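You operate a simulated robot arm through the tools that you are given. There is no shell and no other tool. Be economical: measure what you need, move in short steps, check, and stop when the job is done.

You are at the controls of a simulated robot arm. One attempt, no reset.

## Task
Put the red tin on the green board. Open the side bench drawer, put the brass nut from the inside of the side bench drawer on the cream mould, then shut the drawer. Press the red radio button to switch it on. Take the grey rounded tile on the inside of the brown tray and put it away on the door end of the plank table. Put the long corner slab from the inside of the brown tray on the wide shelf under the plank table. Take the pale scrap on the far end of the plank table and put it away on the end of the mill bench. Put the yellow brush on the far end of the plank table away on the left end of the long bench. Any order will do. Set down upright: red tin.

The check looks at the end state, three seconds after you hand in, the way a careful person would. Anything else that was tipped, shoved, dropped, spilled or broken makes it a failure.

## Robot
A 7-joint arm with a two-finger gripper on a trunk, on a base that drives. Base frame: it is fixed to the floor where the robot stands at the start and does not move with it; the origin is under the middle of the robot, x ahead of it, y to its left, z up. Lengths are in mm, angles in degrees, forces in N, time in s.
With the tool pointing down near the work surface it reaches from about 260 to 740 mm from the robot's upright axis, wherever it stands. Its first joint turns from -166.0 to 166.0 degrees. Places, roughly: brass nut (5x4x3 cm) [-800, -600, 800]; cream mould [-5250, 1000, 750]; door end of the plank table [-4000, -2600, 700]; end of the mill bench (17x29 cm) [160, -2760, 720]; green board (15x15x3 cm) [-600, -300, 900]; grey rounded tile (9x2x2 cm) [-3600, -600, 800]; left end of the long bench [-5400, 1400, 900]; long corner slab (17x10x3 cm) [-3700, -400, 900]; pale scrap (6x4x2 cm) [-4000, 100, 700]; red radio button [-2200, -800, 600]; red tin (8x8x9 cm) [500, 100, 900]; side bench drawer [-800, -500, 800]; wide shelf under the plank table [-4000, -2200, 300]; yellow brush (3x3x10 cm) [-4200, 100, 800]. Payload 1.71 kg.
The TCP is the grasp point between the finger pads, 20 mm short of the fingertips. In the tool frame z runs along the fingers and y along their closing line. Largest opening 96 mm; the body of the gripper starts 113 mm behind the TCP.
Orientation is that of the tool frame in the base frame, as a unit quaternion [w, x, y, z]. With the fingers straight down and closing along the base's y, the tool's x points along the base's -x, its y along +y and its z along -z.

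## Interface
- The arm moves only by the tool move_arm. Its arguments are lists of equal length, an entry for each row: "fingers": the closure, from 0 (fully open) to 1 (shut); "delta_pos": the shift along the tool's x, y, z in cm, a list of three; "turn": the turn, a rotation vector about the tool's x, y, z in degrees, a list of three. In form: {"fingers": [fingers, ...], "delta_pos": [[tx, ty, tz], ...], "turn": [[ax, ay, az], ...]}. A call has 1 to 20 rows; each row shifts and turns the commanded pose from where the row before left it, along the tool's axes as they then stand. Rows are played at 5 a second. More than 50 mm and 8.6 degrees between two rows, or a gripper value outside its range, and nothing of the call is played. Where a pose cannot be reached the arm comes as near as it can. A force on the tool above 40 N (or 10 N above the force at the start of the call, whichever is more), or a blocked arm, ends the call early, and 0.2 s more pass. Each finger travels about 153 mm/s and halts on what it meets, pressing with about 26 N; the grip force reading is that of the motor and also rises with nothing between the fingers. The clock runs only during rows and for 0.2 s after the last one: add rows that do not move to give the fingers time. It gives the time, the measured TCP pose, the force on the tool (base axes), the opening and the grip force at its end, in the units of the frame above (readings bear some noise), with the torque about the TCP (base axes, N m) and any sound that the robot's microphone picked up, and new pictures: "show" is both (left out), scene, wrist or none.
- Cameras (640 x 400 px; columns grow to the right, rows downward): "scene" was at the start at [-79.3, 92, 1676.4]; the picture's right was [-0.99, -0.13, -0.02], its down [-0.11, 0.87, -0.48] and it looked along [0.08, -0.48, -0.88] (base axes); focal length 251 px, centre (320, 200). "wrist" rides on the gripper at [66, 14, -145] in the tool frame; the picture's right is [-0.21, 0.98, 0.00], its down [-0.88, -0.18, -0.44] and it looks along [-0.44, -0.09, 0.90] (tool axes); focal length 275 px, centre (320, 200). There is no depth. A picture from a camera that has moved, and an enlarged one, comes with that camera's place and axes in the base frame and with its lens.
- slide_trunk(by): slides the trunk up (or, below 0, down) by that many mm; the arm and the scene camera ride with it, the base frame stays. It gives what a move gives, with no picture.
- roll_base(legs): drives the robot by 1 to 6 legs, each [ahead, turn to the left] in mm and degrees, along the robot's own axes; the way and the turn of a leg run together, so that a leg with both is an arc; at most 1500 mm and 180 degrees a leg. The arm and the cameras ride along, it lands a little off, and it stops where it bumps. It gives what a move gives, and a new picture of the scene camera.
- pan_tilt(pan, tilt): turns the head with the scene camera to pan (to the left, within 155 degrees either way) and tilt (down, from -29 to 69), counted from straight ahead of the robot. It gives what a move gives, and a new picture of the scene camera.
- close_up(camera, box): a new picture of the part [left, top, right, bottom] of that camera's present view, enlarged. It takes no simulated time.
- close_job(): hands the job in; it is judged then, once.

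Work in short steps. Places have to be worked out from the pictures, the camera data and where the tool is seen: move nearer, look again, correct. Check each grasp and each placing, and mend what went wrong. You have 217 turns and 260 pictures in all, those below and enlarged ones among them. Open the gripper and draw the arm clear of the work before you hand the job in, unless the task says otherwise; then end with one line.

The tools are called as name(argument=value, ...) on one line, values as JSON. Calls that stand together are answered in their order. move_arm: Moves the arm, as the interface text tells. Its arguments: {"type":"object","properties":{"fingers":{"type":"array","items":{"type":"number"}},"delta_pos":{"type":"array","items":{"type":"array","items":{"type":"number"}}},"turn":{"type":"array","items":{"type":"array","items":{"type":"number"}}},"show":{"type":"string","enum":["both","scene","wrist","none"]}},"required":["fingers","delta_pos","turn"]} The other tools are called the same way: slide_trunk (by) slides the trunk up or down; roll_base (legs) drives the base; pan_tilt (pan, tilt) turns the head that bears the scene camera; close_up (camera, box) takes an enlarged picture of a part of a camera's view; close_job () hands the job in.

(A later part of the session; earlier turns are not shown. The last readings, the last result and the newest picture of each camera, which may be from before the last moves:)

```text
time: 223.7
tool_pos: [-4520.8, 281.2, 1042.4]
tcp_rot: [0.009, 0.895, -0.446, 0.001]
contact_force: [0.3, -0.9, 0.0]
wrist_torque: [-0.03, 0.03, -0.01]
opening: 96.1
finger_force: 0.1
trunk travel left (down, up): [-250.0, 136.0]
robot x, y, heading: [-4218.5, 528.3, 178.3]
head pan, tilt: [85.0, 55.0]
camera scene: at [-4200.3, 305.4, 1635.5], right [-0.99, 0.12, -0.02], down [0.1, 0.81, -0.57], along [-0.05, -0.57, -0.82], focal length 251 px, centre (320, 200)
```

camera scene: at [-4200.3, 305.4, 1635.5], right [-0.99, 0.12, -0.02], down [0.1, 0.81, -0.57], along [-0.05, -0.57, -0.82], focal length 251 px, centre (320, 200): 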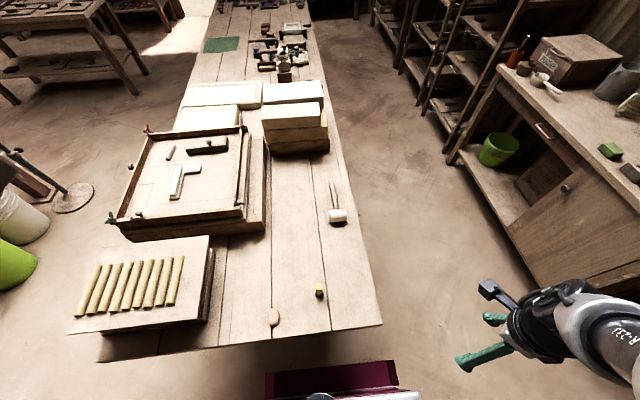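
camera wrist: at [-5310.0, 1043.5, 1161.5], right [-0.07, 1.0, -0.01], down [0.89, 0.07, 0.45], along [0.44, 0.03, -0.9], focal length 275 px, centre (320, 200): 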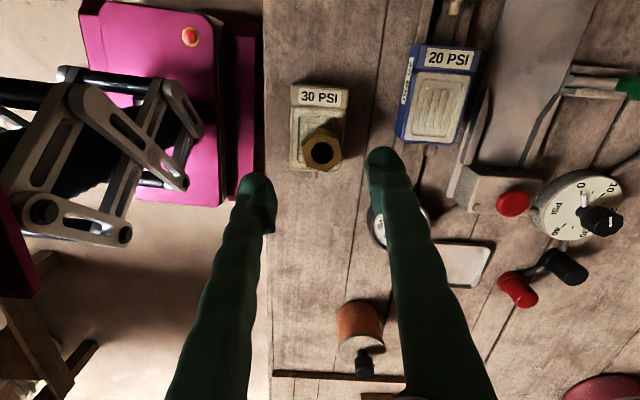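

Brush ~[-4212,67], scrap ~[-4045,126]. Swing the arm over the table end.

move_arm(fingers=[0, 0, 0, 0, 0, 0, 0, 0, 0], delta_pos=[[4.4, -0.42, 0], [4.4, -0.42, 0], [4.4, -0.42, 0], [4.4, -0.42, 0], [4.4, -0.42, 0], [4.4, -0.42, 0], [4.4, -0.42, 0], [4.4, -0.42, 0], [0, 0, 0]], turn=[[0, 0, -6.5], [0, 0, -6.5], [0, 0, -6.5], [0, 0, -6.5], [0, 0, -6.5], [0, 0, -6.5], [0, 0, -6.5], [0, 0, -6.5], [0, 0, 0]], show="wrist")

```text
time: 224.5
tool_pos: [-4500.4, 269.0, 1055.4]
tcp_rot: [0.024, 0.893, -0.45, 0.0]
contact_force: [0.7, 1.8, -0.8]
wrist_torque: [-0.22, 0.0, 0.03]
opening: 96.2
finger_force: 0.0
trunk travel left (down, up): [-250.0, 136.0]
robot x, y, heading: [-4223.2, 528.6, 178.3]
head pan, tilt: [85.0, 55.0]
stopped in row 3: the arm was blocked; the commanded pose is now the measured one
camera wrist: at [-4467.6, 215.5, 1201.9], right [-0.91, -0.42, 0.04], down [-0.37, 0.83, 0.42], along [-0.21, 0.36, -0.91], focal length 275 px, centre (320, 200)
```

wrist: 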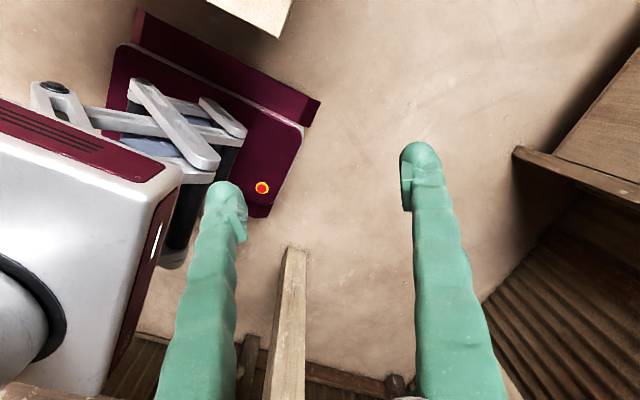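

The arm was blocked mid-swing; look at the arm's posture.

pan_tilt(pan=20, tilt=60)

```text
time: 225.8
tool_pos: [-4498.4, 260.7, 1058.5]
tcp_rot: [0.03, 0.897, -0.441, 0.002]
contact_force: [-0.1, -0.1, 0.1]
wrist_torque: [0.0, -0.01, -0.02]
opening: 95.6
finger_force: 0.0
trunk travel left (down, up): [-250.0, 136.0]
robot x, y, heading: [-4218.4, 532.7, 178.2]
head pan, tilt: [20.0, 60.0]
camera scene: at [-4252.6, 349.3, 1628.5], right [-0.41, 0.91, -0.01], down [0.8, 0.36, -0.49], along [-0.44, -0.21, -0.87], focal length 251 px, centre (320, 200)
```

scene: 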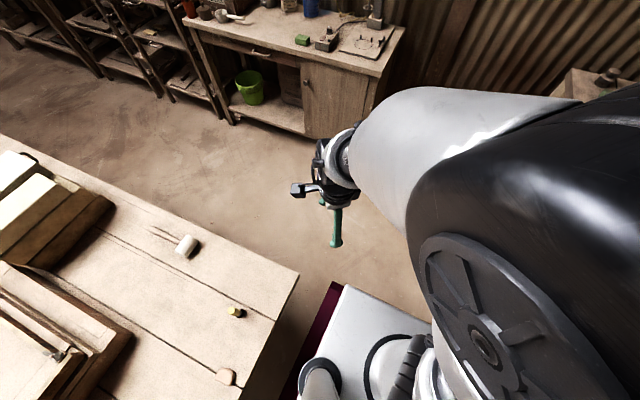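

The arm's elbow meets the head mast on the robot's left side, so work must be in front or on the right. Turn the base to face the table end (its legs are well inset).

roll_base(legs=[[0, 45], [60, 0], [0, 47]])

pan_tilt(pan=20, tilt=60)

```text
time: 231.8
tool_pos: [-3984.5, 215.6, 1063.3]
tcp_rot: [0.027, 0.938, 0.343, 0.024]
contact_force: [-0.6, 0.4, 0.7]
wrist_torque: [0.02, 0.0, 0.02]
opening: 96.0
finger_force: 0.1
trunk travel left (down, up): [-250.0, 136.0]
robot x, y, heading: [-4260.3, 489.8, -89.1]
head pan, tilt: [20.0, 60.0]
camera scene: at [-4090.9, 462.3, 1628.5], right [-0.96, -0.29, 0.0], down [-0.25, 0.84, -0.49], along [0.14, -0.46, -0.87], focal length 251 px, centre (320, 200)
```

scene: 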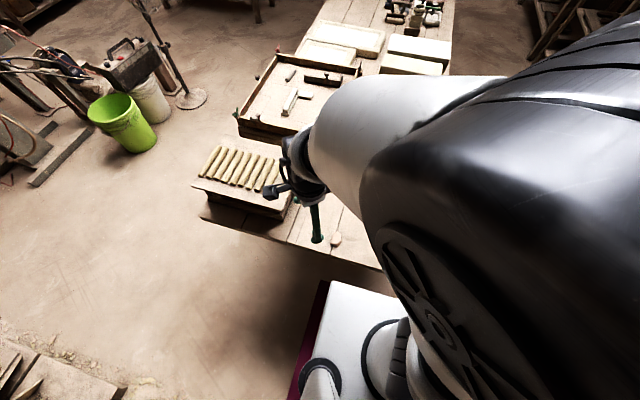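

```text
time: 232.4
tool_pos: [-3982.1, 235.2, 1067.5]
tcp_rot: [0.029, 0.943, 0.328, 0.036]
contact_force: [-0.1, -0.5, 0.6]
wrist_torque: [-0.05, -0.09, 0.02]
opening: 96.0
finger_force: 0.0
trunk travel left (down, up): [-250.0, 136.0]
robot x, y, heading: [-4264.6, 491.9, -89.2]
head pan, tilt: [20.0, 60.0]
camera scene: at [-4089.7, 464.1, 1628.9], right [-0.94, -0.35, -0.01], down [-0.3, 0.82, -0.49], along [0.18, -0.45, -0.87], focal length 251 px, centre (320, 200)
```

scene: 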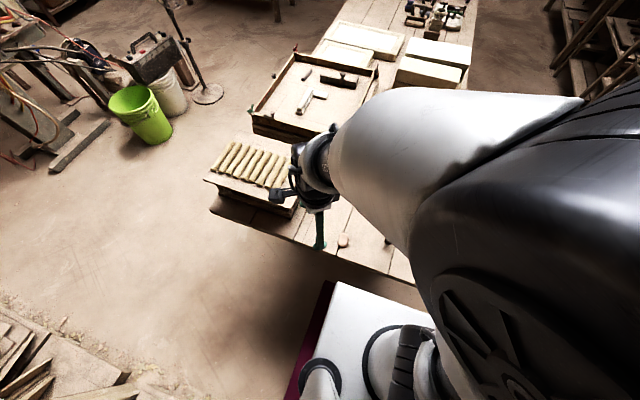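

Fix the small tilt and move over the brush.

move_arm(fingers=[0, 0, 0, 0, 0, 0, 0, 0], delta_pos=[[0, 0, 0], [-4.75, -0.18, 0], [-4.73, 0.39, 0], [-4.65, 0.96, 0], [-4.5, 1.51, 0], [-4.29, 2.04, 0], [-4.01, 2.54, 0], [0, 0, 0]], turn=[[4.5, -2.8, 0], [0, 0, 6.9], [0, 0, 6.9], [0, 0, 6.9], [0, 0, 6.9], [0, 0, 6.9], [0, 0, 6.9], [0, 0, 0]], show="wrist")

```text
time: 234.2
tool_pos: [-4209.8, 55.8, 1077.2]
tcp_rot: [0.008, 1.0, -0.009, -0.011]
contact_force: [-0.5, 0.0, 0.1]
wrist_torque: [0.01, 0.0, 0.01]
opening: 96.1
finger_force: 0.0
trunk travel left (down, up): [-250.0, 136.0]
robot x, y, heading: [-4264.6, 491.0, -88.9]
head pan, tilt: [20.0, 60.0]
camera wrist: at [-4141.2, 44.4, 1219.5], right [-0.22, -0.97, 0.02], down [-0.86, 0.21, 0.46], along [-0.45, 0.08, -0.89], focal length 275 px, centre (320, 200)
```

wrist: 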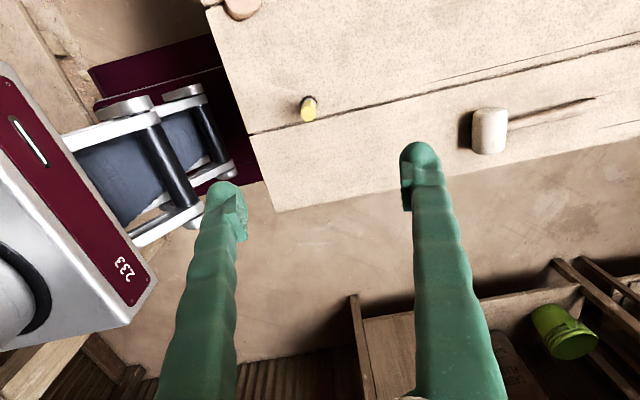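

Brush top near [-4201,65]. Centre and lower 150 mm.

move_arm(fingers=[0.3, 0.3, 0.3, 0.3, 0.3], delta_pos=[[0.45, -0.45, 3.5], [0.45, -0.45, 4], [0, 0, 4], [0, 0, 3.5], [0, 0, 0]], turn=[[0, 0, 0], [0, 0, 0], [0, 0, 0], [0, 0, 0], [0, 0, 0]], show="wrist")

```text
time: 235.4
tool_pos: [-4202.6, 60.7, 928.2]
tcp_rot: [0.01, 1.0, -0.009, -0.011]
contact_force: [0.5, 0.3, -0.6]
wrist_torque: [-0.02, -0.02, -0.05]
opening: 67.0
finger_force: 0.0
trunk travel left (down, up): [-250.0, 136.0]
robot x, y, heading: [-4263.1, 488.3, -89.2]
head pan, tilt: [20.0, 60.0]
camera wrist: at [-4134.2, 50.5, 1070.7], right [-0.22, -0.97, 0.02], down [-0.86, 0.21, 0.46], along [-0.45, 0.08, -0.89], focal length 275 px, centre (320, 200)
```

wrist: 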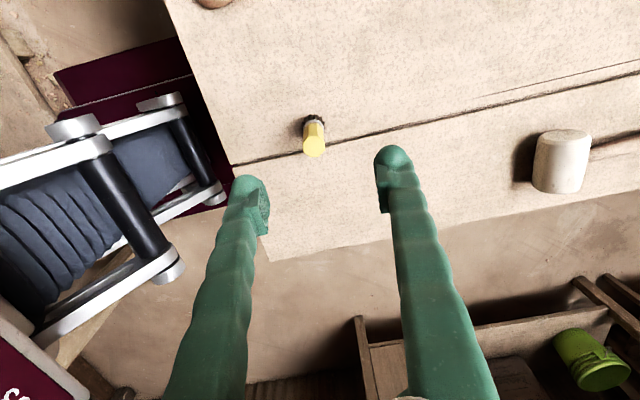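

Brush at ~[-4209,66], top z≈799, base ≈699. Descend to z≈770.

move_arm(fingers=[0.3, 0.3, 0.3, 0.3, 0.3], delta_pos=[[-0.6, -0.55, 3.5], [0, 0, 4.5], [0, 0, 4.5], [0, 0, 3.3], [0, 0, 0]], turn=[[0, 0, 0], [0, 0, 0], [0, 0, 0], [0, 0, 0], [0, 0, 0]], show="wrist")

```text
time: 236.6
tool_pos: [-4214.0, 63.9, 769.6]
tcp_rot: [0.009, 1.0, -0.009, -0.01]
contact_force: [-0.2, 0.6, 0.3]
wrist_torque: [0.02, 0.05, 0.02]
opening: 67.1
finger_force: 0.0
trunk travel left (down, up): [-250.0, 136.0]
robot x, y, heading: [-4260.4, 491.0, -89.1]
head pan, tilt: [20.0, 60.0]
camera wrist: at [-4144.2, 52.4, 913.0], right [-0.22, -0.97, 0.02], down [-0.86, 0.21, 0.46], along [-0.45, 0.08, -0.89], focal length 275 px, centre (320, 200)
```

wrist: 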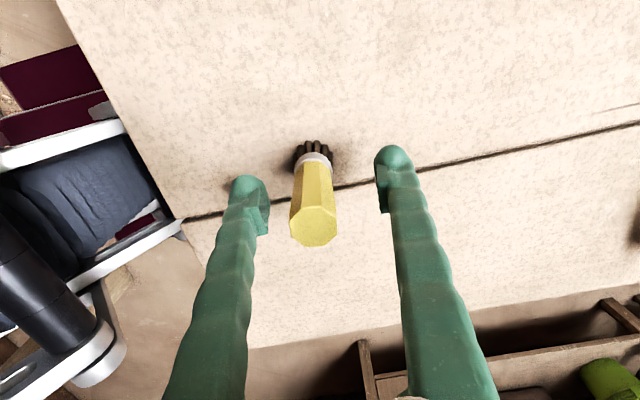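

move_arm(fingers=[0.6, 1, 1, 1, 1, 1, 1, 1], delta_pos=[[0, 0, 0], [0, 0, 0], [0, 0, 0], [0, 0, 0], [0, 0, -1], [0, 0, -3], [0, 0, -4], [0, 0, -3]], turn=[[0, 0, 0], [0, 0, 0], [0, 0, 0], [0, 0, 0], [0, 0, 0], [0, 0, 0], [0, 0, 0], [0, 0, 0]], show="wrist")

```text
time: 238.4
tool_pos: [-4210.1, 65.7, 879.9]
tcp_rot: [0.01, 1.0, -0.01, -0.012]
contact_force: [0.2, -0.2, -1.5]
wrist_torque: [-0.04, 0.02, 0.01]
opening: 22.2
finger_force: 26.1
trunk travel left (down, up): [-250.0, 136.0]
robot x, y, heading: [-4257.8, 485.7, -89.0]
head pan, tilt: [20.0, 60.0]
camera wrist: at [-4141.4, 54.9, 1023.4], right [-0.22, -0.97, 0.02], down [-0.86, 0.21, 0.46], along [-0.46, 0.08, -0.89], focal length 275 px, centre (320, 200)
```

wrist: 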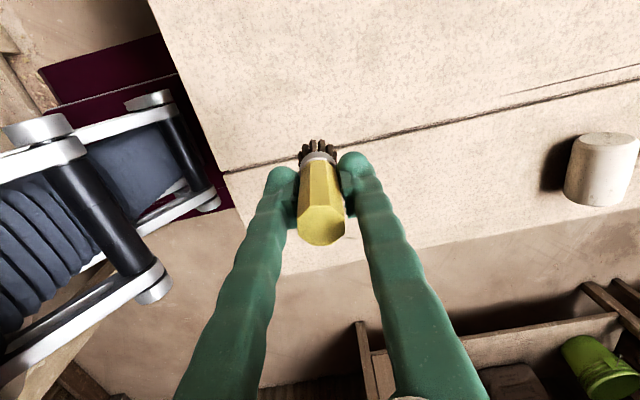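

Brush gripped. Raise it, then turn right and drive back to the bench's left end.

move_arm(fingers=[1, 1, 1, 1, 1], delta_pos=[[0, 0, -2], [0, 0, -4], [0, 0, -5], [0, 0, -4], [0, 0, -2]], turn=[[0, 0, 0], [0, 0, 0], [0, 0, 0], [0, 0, 0], [0, 0, 0]], show="none")

roll_base(legs=[[0, -94], [1000, 0]])

pan_tilt(pan=-85, tilt=50)

```text
time: 239.6
tool_pos: [-4206.3, 70.5, 1050.3]
tcp_rot: [0.008, 1.0, -0.009, -0.011]
contact_force: [-0.5, 0.3, -0.1]
wrist_torque: [-0.02, -0.02, 0.01]
opening: 22.0
finger_force: 25.9
trunk travel left (down, up): [-250.0, 136.0]
robot x, y, heading: [-4264.7, 488.0, -89.4]
head pan, tilt: [20.0, 60.0]
```

```text
time: 249.9
tool_pos: [-5689.6, 537.1, 1050.0]
tcp_rot: [0.002, -0.667, 0.745, 0.014]
contact_force: [-0.7, 0.5, -0.2]
wrist_torque: [0.03, 0.02, -0.01]
opening: 21.8
finger_force: 26.2
trunk travel left (down, up): [-250.0, 136.0]
robot x, y, heading: [-5266.8, 553.0, 175.7]
head pan, tilt: [20.0, 60.0]
camera scene: at [-5311.1, 383.5, 1628.5], right [-0.27, 0.96, -0.01], down [0.84, 0.23, -0.49], along [-0.47, -0.13, -0.87], focal length 251 px, centre (320, 200)
```

scene: 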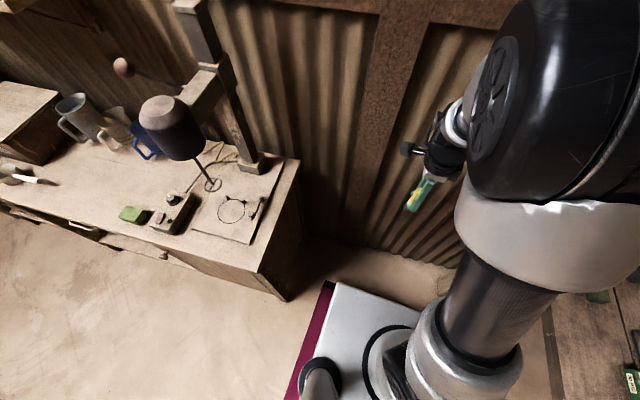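

```text
time: 251.7
tool_pos: [-5673.4, 534.8, 1053.9]
tcp_rot: [-0.007, -0.663, 0.748, 0.017]
contact_force: [0.1, 1.1, -1.1]
wrist_torque: [-0.03, 0.02, -0.02]
opening: 21.9
finger_force: 25.6
trunk travel left (down, up): [-250.0, 136.0]
robot x, y, heading: [-5265.2, 553.3, 175.2]
head pan, tilt: [-85.0, 50.0]
camera scene: at [-5247.1, 478.3, 1642.0], right [1.0, 0.01, 0.02], down [0.02, -0.77, -0.64], along [0.01, 0.64, -0.77], focal length 251 px, centre (320, 200)
```

scene: 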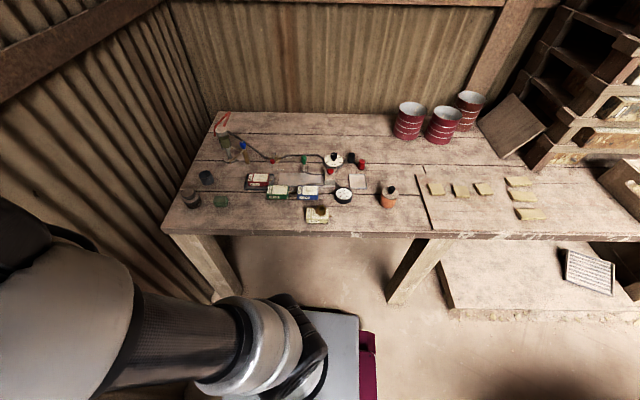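

Free spot at about [-5480,1055] on the left end. Swing the arm to the bench.

move_arm(fingers=[1, 1, 1, 1, 1, 1, 1, 1, 1, 1, 1, 1, 1], delta_pos=[[0, 0, 0], [-4.46, 0.49, 0], [-4.46, 0.49, 0], [-4.46, 0.49, 0], [-4.46, 0.49, 0], [-4.46, 0.49, 0], [-4.46, 0.49, 0], [-4.46, 0.49, 0], [-4.46, 0.49, 0], [-4.46, 0.49, 0], [-4.46, 0.49, 0], [-4.46, 0.49, 0], [0, 0, 0]], turn=[[2, 0, 0], [0, 0, 6.3], [0, 0, 6.3], [0, 0, 6.3], [0, 0, 6.3], [0, 0, 6.3], [0, 0, 6.3], [0, 0, 6.3], [0, 0, 6.3], [0, 0, 6.3], [0, 0, 6.3], [0, 0, 6.3], [0, 0, 0]], show="wrist")

```text
time: 254.5
tool_pos: [-5430.4, 929.3, 1065.8]
tcp_rot: [0.004, -0.124, 0.992, 0.011]
contact_force: [0.5, 0.3, -0.6]
wrist_torque: [-0.04, 0.01, 0.01]
opening: 21.8
finger_force: 26.0
trunk travel left (down, up): [-250.0, 136.0]
robot x, y, heading: [-5267.5, 557.0, 175.3]
head pan, tilt: [-85.0, 50.0]
camera wrist: at [-5496.1, 926.4, 1210.4], right [-0.04, 1.0, 0.02], down [0.89, 0.03, 0.45], along [0.45, 0.04, -0.89], focal length 275 px, centre (320, 200)
```

wrist: 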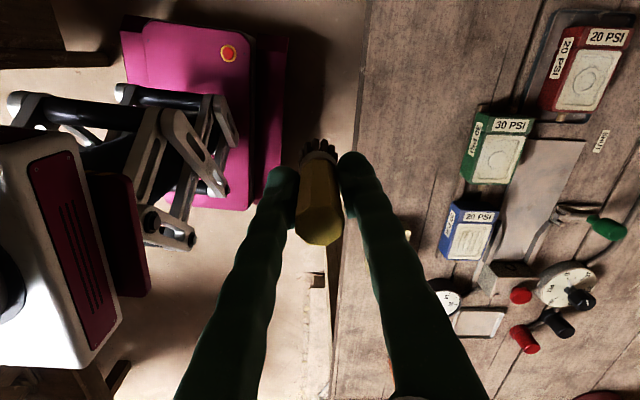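

Move over the free spot and lower.

move_arm(fingers=[1, 1, 1, 1, 1, 1, 1, 1, 1], delta_pos=[[0.46, 3.29, 0], [0.46, 3.29, 0], [0.46, 3.29, 0], [0.46, 3.29, 0], [0, 0, 2], [0, 0, 4], [0, 0, 4], [0, 0, 2], [0, 0, 0]], turn=[[0, 0, 0], [0, 0, 0], [0, 0, 0], [0, 0, 0], [0, 0, 0], [0, 0, 0], [0, 0, 0], [0, 0, 0], [0, 0, 0]], show="both")

```text
time: 256.5
tool_pos: [-5480.3, 1058.5, 946.8]
tcp_rot: [0.004, -0.124, 0.992, 0.01]
contact_force: [-0.3, 0.1, 0.0]
wrist_torque: [-0.01, 0.01, 0.01]
opening: 21.7
finger_force: 25.8
trunk travel left (down, up): [-250.0, 136.0]
robot x, y, heading: [-5265.7, 553.7, 175.6]
head pan, tilt: [-85.0, 50.0]
camera scene: at [-5247.0, 478.5, 1642.0], right [1.0, 0.01, 0.02], down [0.02, -0.77, -0.64], along [0.01, 0.64, -0.77], focal length 251 px, centre (320, 200)
camera wrist: at [-5546.5, 1053.6, 1090.8], right [-0.04, 1.0, 0.02], down [0.89, 0.03, 0.45], along [0.45, 0.04, -0.89], focal length 275 px, centre (320, 200)
```

scene: 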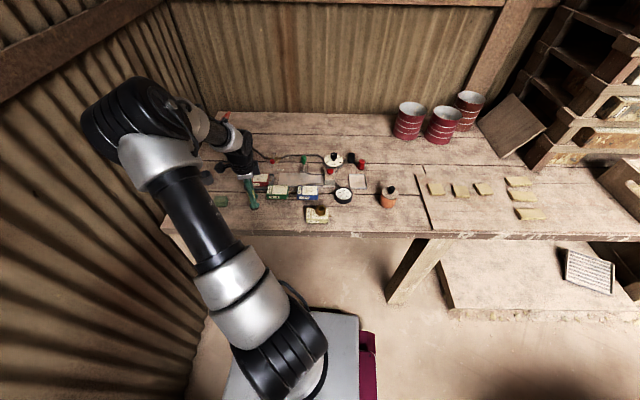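
wrist: 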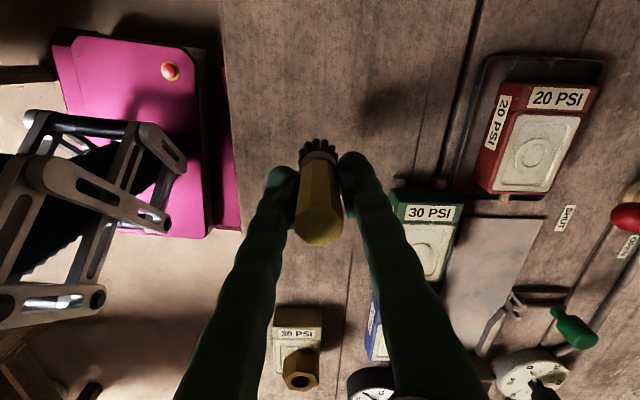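

Clear spot. Lower in small steps until contact.

move_arm(fingers=[1, 1, 1, 1, 1, 1], delta_pos=[[0, 0, 0.4], [0, 0, 0.4], [0, 0, 0.4], [0, 0, 0.3], [0, 0, 0.3], [0, 0, 0]], turn=[[0, 0, 0], [0, 0, 0], [0, 0, 0], [0, 0, 0], [0, 0, 0], [0, 0, 0]], show="none")

```text
time: 257.9
tool_pos: [-5479.9, 1058.6, 927.7]
tcp_rot: [0.003, -0.124, 0.992, 0.009]
contact_force: [-0.2, -0.6, -0.5]
wrist_torque: [0.0, 0.01, 0.01]
opening: 21.4
finger_force: 25.8
trunk travel left (down, up): [-250.0, 136.0]
robot x, y, heading: [-5267.4, 557.9, 175.5]
head pan, tilt: [-85.0, 50.0]
```

move_arm(fingers=[1, 1, 1, 1, 1, 1], delta_pos=[[0, 0, 0.25], [0, 0, 0.25], [0, 0, 0.25], [0, 0, 0.25], [0, 0, 0.2], [0, 0, 0]], turn=[[0, 0, 0], [0, 0, 0], [0, 0, 0], [0, 0, 0], [0, 0, 0], [0, 0, 0]], show="wrist")

```text
time: 259.3
tool_pos: [-5479.6, 1057.6, 916.7]
tcp_rot: [0.004, -0.125, 0.992, 0.01]
contact_force: [-0.1, -0.1, 0.4]
wrist_torque: [0.0, 0.05, -0.03]
opening: 21.2
finger_force: 26.1
trunk travel left (down, up): [-250.0, 136.0]
robot x, y, heading: [-5262.8, 555.4, 175.8]
head pan, tilt: [-85.0, 50.0]
camera wrist: at [-5546.3, 1053.2, 1061.0], right [-0.04, 1.0, 0.02], down [0.89, 0.03, 0.45], along [0.45, 0.04, -0.89], focal length 275 px, centre (320, 200)
```

wrist: 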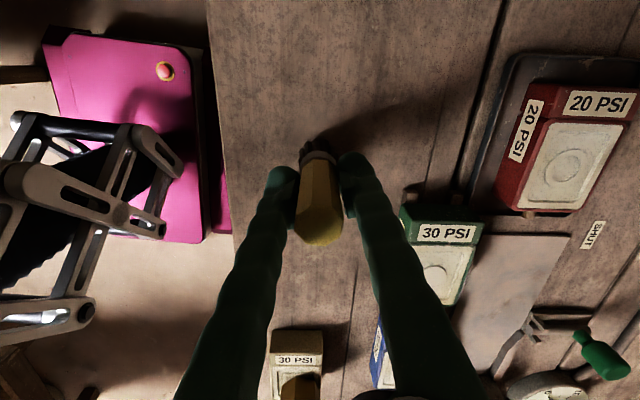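

move_arm(fingers=[1, 1, 1, 1, 1, 1], delta_pos=[[0, 0, 0.2], [0, 0, 0.2], [0, 0, 0.2], [0, 0, 0.2], [0, 0, 0.2], [0, 0, 0]], turn=[[0, 0, 0], [0, 0, 0], [0, 0, 0], [0, 0, 0], [0, 0, 0], [0, 0, 0]], show="none")

```text
time: 260.7
tool_pos: [-5480.1, 1058.6, 909.4]
tcp_rot: [0.003, -0.124, 0.992, 0.012]
contact_force: [-1.0, 1.2, 20.3]
wrist_torque: [0.06, -0.07, 0.01]
opening: 21.6
finger_force: 26.0
trunk travel left (down, up): [-250.0, 136.0]
robot x, y, heading: [-5264.3, 554.7, 175.5]
head pan, tilt: [-85.0, 50.0]
```

Contact (20 N). Release gently and withdraw upward.

move_arm(fingers=[1, 0.7, 0.5, 0.5, 0.5, 0.5, 0.5], delta_pos=[[0, 0, -0.1], [0, 0, 0], [0, 0, 0], [0, 0, 0], [0, 0, -3], [0, 0, -5], [0, 0, -5]], turn=[[0, 0, 0], [0, 0, 0], [0, 0, 0], [0, 0, 0], [0, 0, 0], [0, 0, 0], [0, 0, 0]], show="wrist")

```text
time: 262.3
tool_pos: [-5480.7, 1052.7, 1039.2]
tcp_rot: [0.003, -0.124, 0.992, 0.011]
contact_force: [0.8, 0.1, 0.1]
wrist_torque: [-0.02, 0.0, -0.03]
opening: 48.1
finger_force: 0.1
trunk travel left (down, up): [-250.0, 136.0]
robot x, y, heading: [-5268.3, 553.0, 175.4]
head pan, tilt: [-85.0, 50.0]
camera wrist: at [-5547.6, 1048.8, 1183.1], right [-0.04, 1.0, 0.02], down [0.89, 0.03, 0.45], along [0.45, 0.04, -0.89], focal length 275 px, centre (320, 200)
```

wrist: 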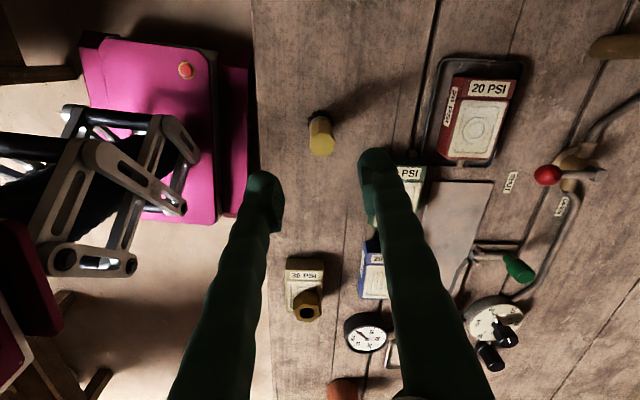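

Brush stands on the bench's left end. Retract the arm to the front for travel.

move_arm(fingers=[0.5, 0, 0, 0, 0, 0, 0, 0, 0, 0, 0, 0, 0, 0], delta_pos=[[-0.46, -3.29, 0], [-0.46, -3.29, 0], [-0.46, -3.29, 0], [-0.46, -3.29, 0], [4.39, -0.96, 0], [4.39, -0.96, 0], [4.39, -0.96, 0], [4.39, -0.96, 0], [4.39, -0.96, 0], [4.39, -0.96, 0], [4.39, -0.96, 0], [4.39, -0.96, 0], [4.39, -0.96, 0], [4.39, -0.96, 0]], turn=[[0, 0, 0], [0, 0, 0], [0, 0, 0], [0, 0, 0], [0, 0, -6.3], [0, 0, -6.3], [0, 0, -6.3], [0, 0, -6.3], [0, 0, -6.3], [0, 0, -6.3], [0, 0, -6.3], [0, 0, -6.3], [0, 0, -6.3], [0, 0, -6.3]], show="none")

close_up(camera="scene", box=[150, 100, 430, 260])

roll_base(legs=[[-1160, 0], [0, 93]])

```text
time: 265.3
tool_pos: [-5673.6, 581.5, 1027.7]
tcp_rot: [0.007, -0.626, 0.78, 0.006]
contact_force: [0.2, 0.0, -0.1]
wrist_torque: [0.02, -0.02, -0.01]
opening: 95.9
finger_force: 0.0
trunk travel left (down, up): [-250.0, 136.0]
robot x, y, heading: [-5270.1, 558.2, 175.6]
head pan, tilt: [-85.0, 50.0]
```

```text
2.29 times, centred on (290, 180) of scene
camera zoom: at [-5247.2, 477.4, 1642.0], right [1.0, 0.01, 0.02], down [0.02, -0.77, -0.64], along [0.01, 0.64, -0.77], focal length 574 px, centre (389, 246)
```

zoom: 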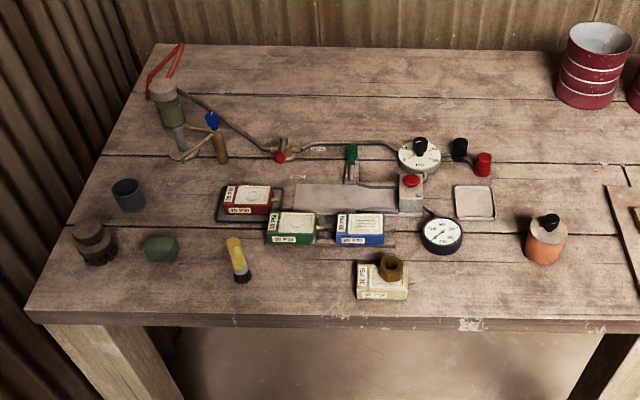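

```text
time: 276.5
tool_pos: [-4099.7, 47.9, 1027.9]
tcp_rot: [-0.001, 0.997, -0.079, -0.009]
contact_force: [0.4, 0.0, 0.2]
wrist_torque: [-0.01, 0.03, -0.01]
opening: 96.0
finger_force: 0.1
trunk travel left (down, up): [-250.0, 136.0]
robot x, y, heading: [-4100.2, 452.3, -90.9]
head pan, tilt: [-85.0, 50.0]
camera scene: at [-4023.9, 481.4, 1642.0], right [-0.07, 1.0, 0.02], down [0.76, 0.06, -0.64], along [-0.64, -0.03, -0.77], focal length 251 px, centre (320, 200)
```

scene: 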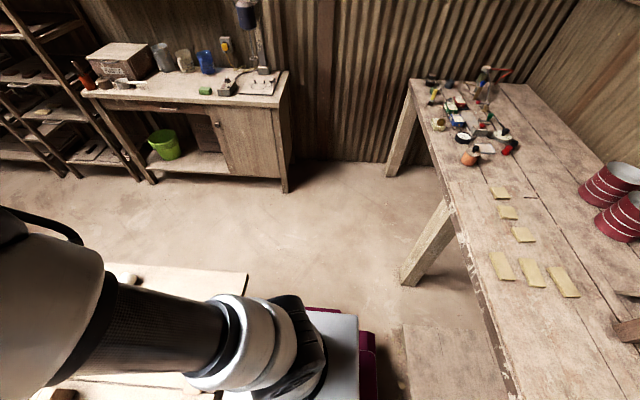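

Now look for the scrap with the wrist camera.

close_up(camera="wrist", box=[0, 0, 640, 400])

```text
1.00 times, centred on (320, 200) of wrist (not enlarged: the box is as wide or as high as the picture)
camera zoom: at [-4033.0, 23.8, 1170.9], right [-0.36, -0.93, 0.0], down [-0.83, 0.32, 0.46], along [-0.43, 0.16, -0.89], focal length 275 px, centre (320, 200)
```

zoom: 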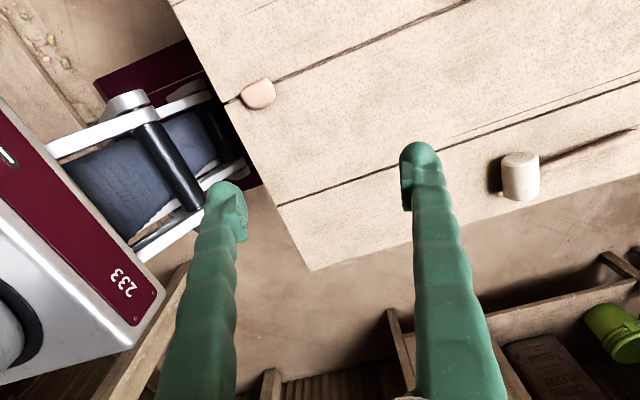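

Scrap at ~[-4046,129]. Move over it and descend to z≈830.

move_arm(fingers=[0, 0, 0, 0, 0, 0], delta_pos=[[0.81, -1.77, 3.9], [0.81, -1.77, 3.9], [0.81, -1.77, 3.9], [0.81, -1.77, 3.9], [0.81, -1.77, 3.9], [0, 0, 0]], turn=[[0, 0, 0], [0, 0, 0], [0, 0, 0], [0, 0, 0], [0, 0, 0], [0, 0, 0]], show="wrist")

```text
time: 277.9
tool_pos: [-4047.3, 138.3, 837.9]
tcp_rot: [0.007, 0.997, -0.079, -0.009]
contact_force: [0.0, -0.1, -0.2]
wrist_torque: [-0.01, -0.01, 0.0]
opening: 95.8
finger_force: 0.2
trunk travel left (down, up): [-250.0, 136.0]
robot x, y, heading: [-4100.7, 453.5, -90.7]
head pan, tilt: [-85.0, 50.0]
camera wrist: at [-3981.2, 118.2, 982.1], right [-0.36, -0.93, 0.02], down [-0.83, 0.33, 0.46], along [-0.43, 0.15, -0.89], focal length 275 px, centre (320, 200)
```

wrist: 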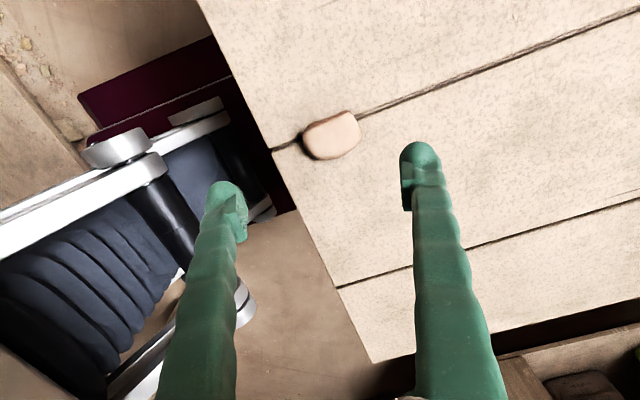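

Scrap's long axis runs along y; rotate the tool 90° to grip its short side, centring over it.

move_arm(fingers=[0.2, 0.2, 0.2, 0.2, 0.2, 0.2, 0.2, 0.2, 0.2, 0.2, 0.2, 0.2, 0.2, 0.2], delta_pos=[[0.2, 1.2, 0], [0, 0, 0], [0, 0, 0], [0, 0, 0], [0, 0, 0], [0, 0, 0], [0, 0, 0], [0, 0, 0], [0, 0, 0], [0, 0, 0], [0, 0, 0], [0, 0, 0], [0, 0, 3], [0, 0, 0]], turn=[[0, 0, 7], [0, 0, 7], [0, 0, 7], [0, 0, 7], [0, 0, 7], [0, 0, 7], [0, 0, 7], [0, 0, 7], [0, 0, 7], [0, 0, 7], [0, 0, 7], [0, 0, 7], [0, 0, 0], [0, 0, 0]], show="wrist")

```text
time: 280.9
tool_pos: [-4048.8, 128.0, 810.1]
tcp_rot: [-0.011, -0.687, 0.727, 0.001]
contact_force: [-0.8, 0.8, 0.0]
wrist_torque: [-0.02, -0.03, 0.03]
opening: 76.9
finger_force: 0.0
trunk travel left (down, up): [-250.0, 136.0]
robot x, y, heading: [-4102.3, 456.0, -90.8]
head pan, tilt: [-85.0, 50.0]
camera wrist: at [-4062.4, 65.8, 954.8], right [-0.97, 0.26, 0.01], down [0.24, 0.87, 0.43], along [0.1, 0.42, -0.9], focal length 275 px, centre (320, 200)
```

wrist: 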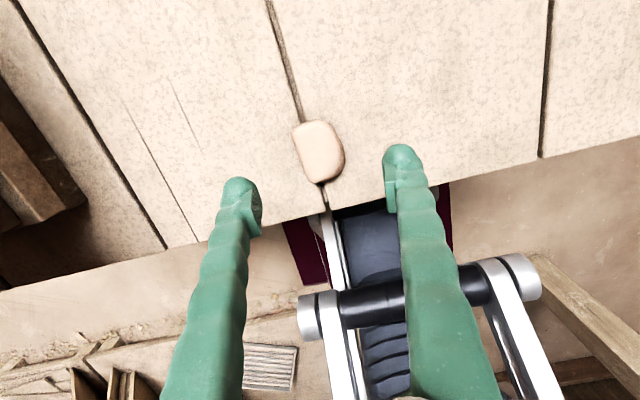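

Aligned. Descend to the table and grip.

move_arm(fingers=[0.2, 0.2, 0.2, 0.2, 0.6, 1, 1, 1], delta_pos=[[-0.2, -0.2, 3.5], [0, 0, 3.5], [0, 0, 1.5], [0, 0, 0], [0, 0, 0], [0, 0, 0], [0, 0, 0], [0, 0, 0]], turn=[[0, 0, 0], [0, 0, 0], [0, 0, 0], [0, 0, 0], [0, 0, 0], [0, 0, 0], [0, 0, 0], [0, 0, 0]], show="wrist")

```text
time: 281.6
tool_pos: [-4045.2, 140.5, 743.1]
tcp_rot: [-0.016, -0.687, 0.727, -0.007]
contact_force: [-0.2, 0.9, 0.8]
wrist_torque: [0.02, 0.04, 0.02]
opening: 76.8
finger_force: 0.0
trunk travel left (down, up): [-250.0, 136.0]
robot x, y, heading: [-4102.5, 454.9, -90.9]
head pan, tilt: [-85.0, 50.0]
stopped in row 3: the force on the tool passed its limit at 94 N (the readings are from after the stop); the commanded pose is now the measured one
camera wrist: at [-4059.8, 80.8, 889.6], right [-0.97, 0.26, 0.0], down [0.24, 0.88, 0.41], along [0.1, 0.4, -0.91], focal length 275 px, centre (320, 200)
```

wrist: 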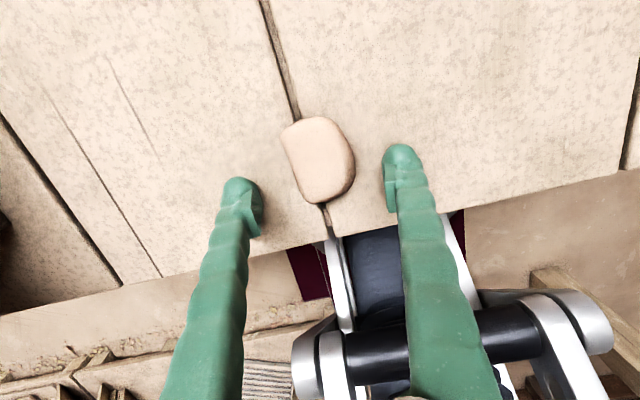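

Fingertips touched the table around tip z≈712. Re-centre at z≈737 and close.

move_arm(fingers=[0.2, 0.2, 0.2, 0.6, 1, 1, 1], delta_pos=[[0.6, 0.1, 0], [0.5, 0.1, 0.3], [0, 0, 0.3], [0, 0, 0], [0, 0, 0], [0, 0, 0], [0, 0, 0]], turn=[[0, 0, 0], [0, 0, 0], [0, 0, 0], [0, 0, 0], [0, 0, 0], [0, 0, 0], [0, 0, 0]], show="wrist")

```text
time: 282.6
tool_pos: [-4041.6, 138.3, 744.4]
tcp_rot: [-0.018, -0.69, 0.723, -0.019]
contact_force: [1.6, 1.8, 9.5]
wrist_torque: [0.21, -0.03, -0.05]
opening: 35.7
finger_force: 34.2
trunk travel left (down, up): [-250.0, 136.0]
robot x, y, heading: [-4102.3, 451.8, -91.0]
head pan, tilt: [-85.0, 50.0]
stopped in row 5: the force on the tool passed its limit at 41 N (the readings are from after the stop); the commanded pose is now the measured one
camera wrist: at [-4058.6, 81.8, 892.0], right [-0.97, 0.25, -0.01], down [0.22, 0.89, 0.4], along [0.11, 0.38, -0.92], focal length 275 px, centre (320, 200)
```

wrist: 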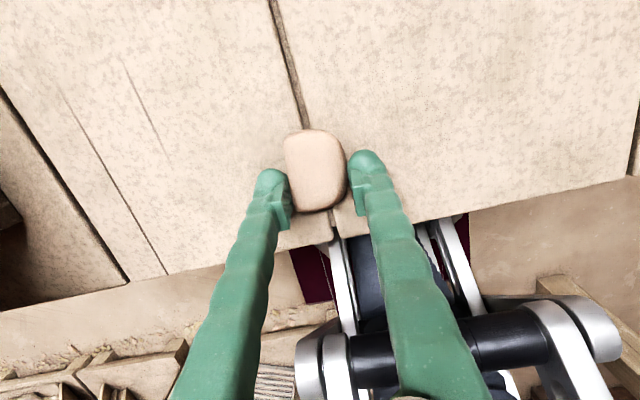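

Gripped at 35.7 mm. Lift a little and check.

move_arm(fingers=[1, 1, 1, 1, 1, 1], delta_pos=[[0, 0, 0], [0, 0, -0.5], [0, 0, -1], [0, 0, -2], [0, 0, -2], [0, 0, 0]], turn=[[0, 0, 0], [0, 0, 0], [0, 0, 0], [0, 0, 0], [0, 0, 0], [0, 0, 0]], show="wrist")

```text
time: 284.0
tool_pos: [-4040.9, 139.0, 798.2]
tcp_rot: [-0.018, -0.689, 0.724, -0.019]
contact_force: [-0.2, -0.6, 0.0]
wrist_torque: [0.02, 0.0, -0.01]
opening: 0.2
finger_force: 26.1
trunk travel left (down, up): [-250.0, 136.0]
robot x, y, heading: [-4100.1, 449.4, -90.8]
head pan, tilt: [-85.0, 50.0]
camera wrist: at [-4056.8, 83.0, 945.8], right [-0.97, 0.25, -0.01], down [0.23, 0.89, 0.4], along [0.11, 0.38, -0.92], focal length 275 px, centre (320, 200)
```

wrist: 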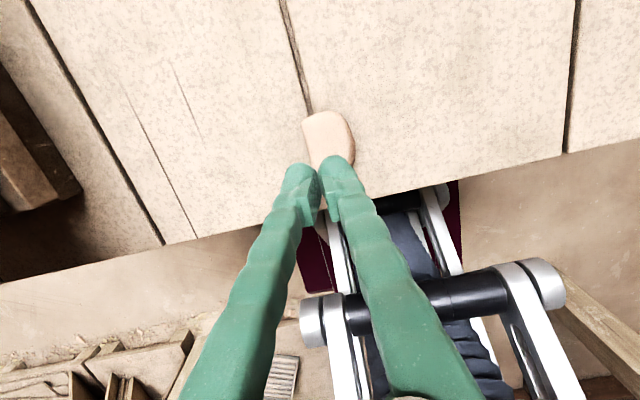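

It slipped (the grip was too high and off-centre, with a slight tilt). Reopen, fix tilt, recentre.

move_arm(fingers=[0.6, 0.25, 0.25, 0.25], delta_pos=[[0, 0, 0], [0.6, 0.4, 0], [0.6, 0.4, 0], [0, 0, 0]], turn=[[0, 0, 0], [0, -3, 0], [0, 0, 0], [0, 0, 0]], show="wrist")

```text
time: 285.0
tool_pos: [-4049.7, 126.9, 799.9]
tcp_rot: [0.001, -0.69, 0.724, -0.001]
contact_force: [0.7, -0.7, 0.2]
wrist_torque: [0.0, 0.0, -0.02]
opening: 72.1
finger_force: 0.1
trunk travel left (down, up): [-250.0, 136.0]
robot x, y, heading: [-4100.6, 455.0, -91.1]
head pan, tilt: [-85.0, 50.0]
camera wrist: at [-4065.9, 63.6, 944.5], right [-0.97, 0.25, 0.0], down [0.23, 0.87, 0.44], along [0.11, 0.43, -0.9], focal length 275 px, centre (320, 200)
```

wrist: 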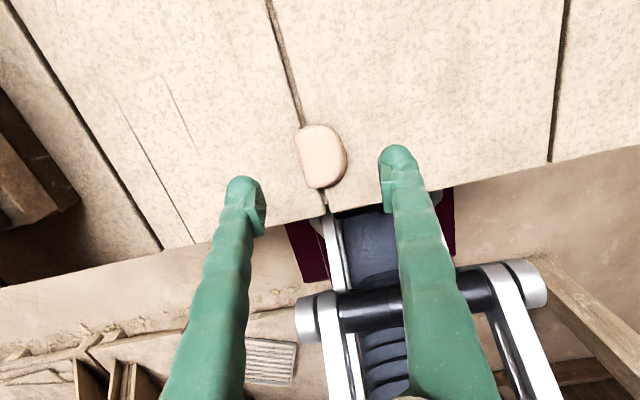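

Descend carefully with small last steps.

move_arm(fingers=[0.25, 0.25, 0.25, 0.25, 0.25, 0.25, 0.25, 0.25], delta_pos=[[-0.7, 0, 2], [0, 0, 2], [0, 0, 1], [0, 0, 0.5], [0, 0, 0.4], [0, 0, 0.4], [0, 0, 0.4], [0, 0, 0]], turn=[[0, 0, 0], [0, 0, 0], [0, 0, 0], [0, 0, 0], [0, 0, 0], [0, 0, 0], [0, 0, 0], [0, 0, 0]], show="wrist")

```text
time: 286.5
tool_pos: [-4049.5, 144.8, 742.4]
tcp_rot: [-0.005, -0.69, 0.724, -0.008]
contact_force: [0.0, 0.4, -0.2]
wrist_torque: [0.01, -0.02, 0.0]
opening: 72.0
finger_force: 0.0
trunk travel left (down, up): [-250.0, 136.0]
robot x, y, heading: [-4103.9, 454.6, -91.1]
head pan, tilt: [-85.0, 50.0]
stopped in row 7: the force on the tool passed its limit at 50 N (the readings are from after the stop); the commanded pose is now the measured one
camera wrist: at [-4065.6, 83.2, 887.6], right [-0.97, 0.25, -0.01], down [0.22, 0.87, 0.43], along [0.12, 0.41, -0.9], focal length 275 px, centre (320, 200)
```

wrist: 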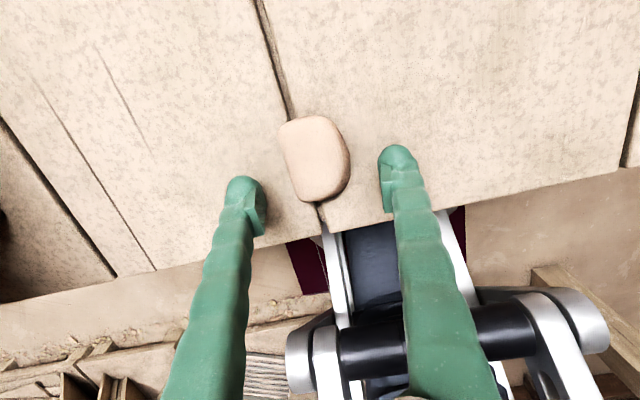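

Table is at z≈714, scrap at y≈129. Lift off, shift to y=129, lower to tip height ≈716, and close.

move_arm(fingers=[0.25, 0.25, 0.25, 0.25, 0.25, 0.6, 1, 1, 1], delta_pos=[[0.8, 0, -0.8], [0.8, 0, 0], [0, 0, 0.6], [0, 0, 0.7], [0, 0, 0], [0, 0, 0], [0, 0, 0], [0, 0, 0], [0, 0, 0]], turn=[[0, -0.8, 0], [0, 0, 0], [0, 0, 0], [0, 0, 0], [0, 0, 0], [0, 0, 0], [0, 0, 0], [0, 0, 0], [0, 0, 0]], show="wrist")

```text
time: 288.0
tool_pos: [-4049.1, 135.5, 743.6]
tcp_rot: [-0.008, -0.689, 0.725, -0.009]
contact_force: [0.2, 0.1, -0.1]
wrist_torque: [-0.01, -0.01, -0.03]
opening: 35.4
finger_force: 34.9
trunk travel left (down, up): [-250.0, 136.0]
robot x, y, heading: [-4100.4, 454.9, -91.1]
head pan, tilt: [-85.0, 50.0]
stopped in row 7: the force on the tool passed its limit at 46 N (the readings are from after the stop); the commanded pose is now the measured one
camera wrist: at [-4066.7, 77.0, 889.3], right [-0.97, 0.26, -0.01], down [0.23, 0.88, 0.42], along [0.11, 0.41, -0.91], focal length 275 px, centre (320, 200)
```

wrist: 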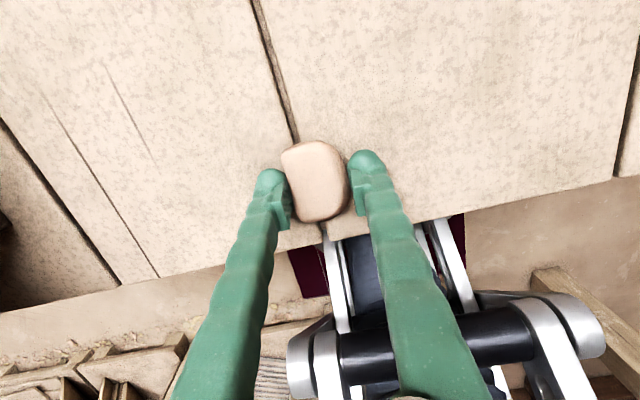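

Closed on it at 35 mm; try a slow small lift.

move_arm(fingers=[1, 1, 1, 1, 1, 1], delta_pos=[[0, 0, 0], [0, 0, -0.3], [0, 0, -0.4], [0, 0, -0.6], [0, 0, -0.6], [0, 0, 0]], turn=[[0, 0, 0], [0, 0, 0], [0, 0, 0], [0, 0, 0], [0, 0, 0], [0, 0, 0]], show="wrist")

```text
time: 289.4
tool_pos: [-4049.0, 135.0, 762.7]
tcp_rot: [-0.008, -0.688, 0.725, -0.01]
contact_force: [0.5, -1.3, -0.1]
wrist_torque: [0.01, 0.01, -0.02]
opening: 36.0
finger_force: 26.5
trunk travel left (down, up): [-250.0, 136.0]
robot x, y, heading: [-4101.9, 455.4, -90.9]
head pan, tilt: [-85.0, 50.0]
camera wrist: at [-4066.7, 76.4, 908.3], right [-0.97, 0.26, -0.01], down [0.23, 0.88, 0.42], along [0.11, 0.41, -0.91], focal length 275 px, centre (320, 200)
```

wrist: 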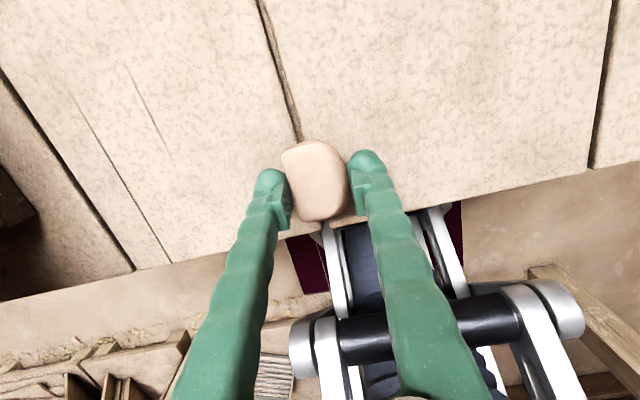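

It's held, but shallow and off-centre. Set it back, regrip deeper and centred before the long drive.

move_arm(fingers=[1, 1, 1, 0.45, 0.45, 0.45, 0.45, 0.8, 1, 1, 1], delta_pos=[[0, 0, 0.8], [0, 0, 0.8], [0, 0, 0.25], [0, 0, 0], [0.6, 0, 0], [0, 0, 0.4], [0, 0, 0], [0, 0, 0], [0, 0, 0], [0, 0, 0], [0, 0, 0]], turn=[[0, 0, 0], [0, 0, 0], [0, 0, 0], [0, 0, 0], [0, -1, 0], [0, 0, 0], [0, 0, 0], [0, 0, 0], [0, 0, 0], [0, 0, 0], [0, 0, 0]], show="wrist")

```text
time: 291.8
tool_pos: [-4051.6, 129.8, 740.2]
tcp_rot: [-0.002, -0.689, 0.725, -0.003]
contact_force: [0.0, 0.5, -1.1]
wrist_torque: [-0.04, -0.01, 0.03]
opening: 34.7
finger_force: 26.1
trunk travel left (down, up): [-250.0, 136.0]
robot x, y, heading: [-4102.7, 453.2, -90.9]
head pan, tilt: [-85.0, 50.0]
camera wrist: at [-4067.2, 67.4, 885.0], right [-0.97, 0.26, 0.0], down [0.23, 0.87, 0.44], along [0.12, 0.42, -0.9], focal length 275 px, centre (320, 200)
```

wrist: 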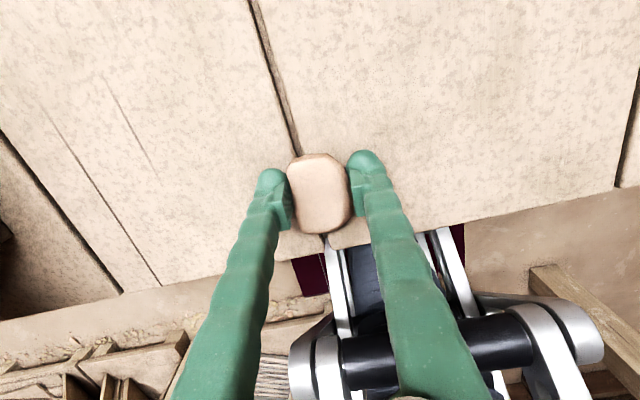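

Now centred and firm. Lift, then turn and drive out of the corridor.

move_arm(fingers=[1, 1, 1, 1, 1, 1, 1, 1], delta_pos=[[0, 0, -0.5], [0, 0, -1.5], [0, 0, -3], [0, 0, -4.5], [0, 0, -5], [0, 0, -5], [0, 0, -3.5], [0, 0, -1.5]], turn=[[0, 0, 0], [0, 0, 0], [0, 0, 0], [0, 0, 0], [0, 0, 0], [0, 0, 0], [0, 0, 0], [0, 0, 0]], show="wrist")

roll_base(legs=[[0, 94], [1200, 0], [0, -93]])

```text
time: 293.6
tool_pos: [-4050.7, 133.2, 983.9]
tcp_rot: [-0.001, -0.689, 0.725, -0.002]
contact_force: [-0.4, 0.3, -1.0]
wrist_torque: [-0.02, -0.02, 0.01]
opening: 34.5
finger_force: 26.0
trunk travel left (down, up): [-250.0, 136.0]
robot x, y, heading: [-4105.7, 454.9, -91.0]
head pan, tilt: [-85.0, 50.0]
camera wrist: at [-4067.2, 71.4, 1128.7], right [-0.97, 0.26, 0.0], down [0.23, 0.87, 0.44], along [0.11, 0.43, -0.9], focal length 275 px, centre (320, 200)
```

wrist: 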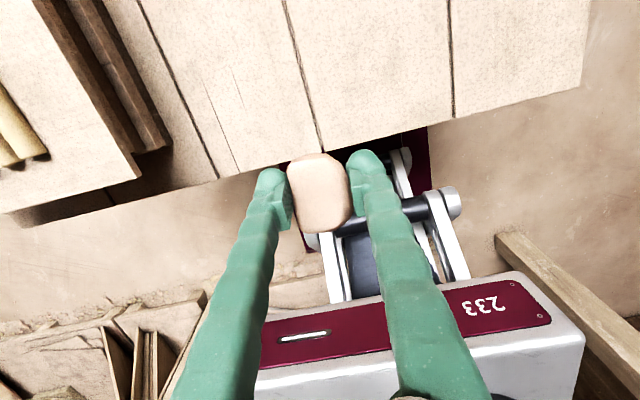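

```text
time: 307.2
tool_pos: [-2611.4, 440.0, 1000.1]
tcp_rot: [0.008, 0.954, -0.295, 0.044]
contact_force: [0.0, 0.4, 0.2]
wrist_torque: [-0.1, -0.05, -0.02]
opening: 34.0
finger_force: 26.0
trunk travel left (down, up): [-250.0, 136.0]
robot x, y, heading: [-2917.7, 555.4, -31.4]
head pan, tilt: [-85.0, 50.0]
stopped in leg 3: the robot was blocked; the commanded pose is now the measured one
camera scene: at [-2898.6, 639.1, 1641.8], right [-0.89, 0.45, 0.01], down [0.33, 0.69, -0.64], along [-0.3, -0.57, -0.77], focal length 251 px, centre (320, 200)
```

scene: 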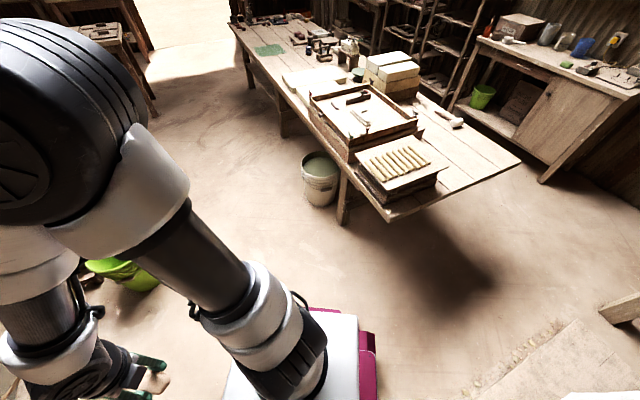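

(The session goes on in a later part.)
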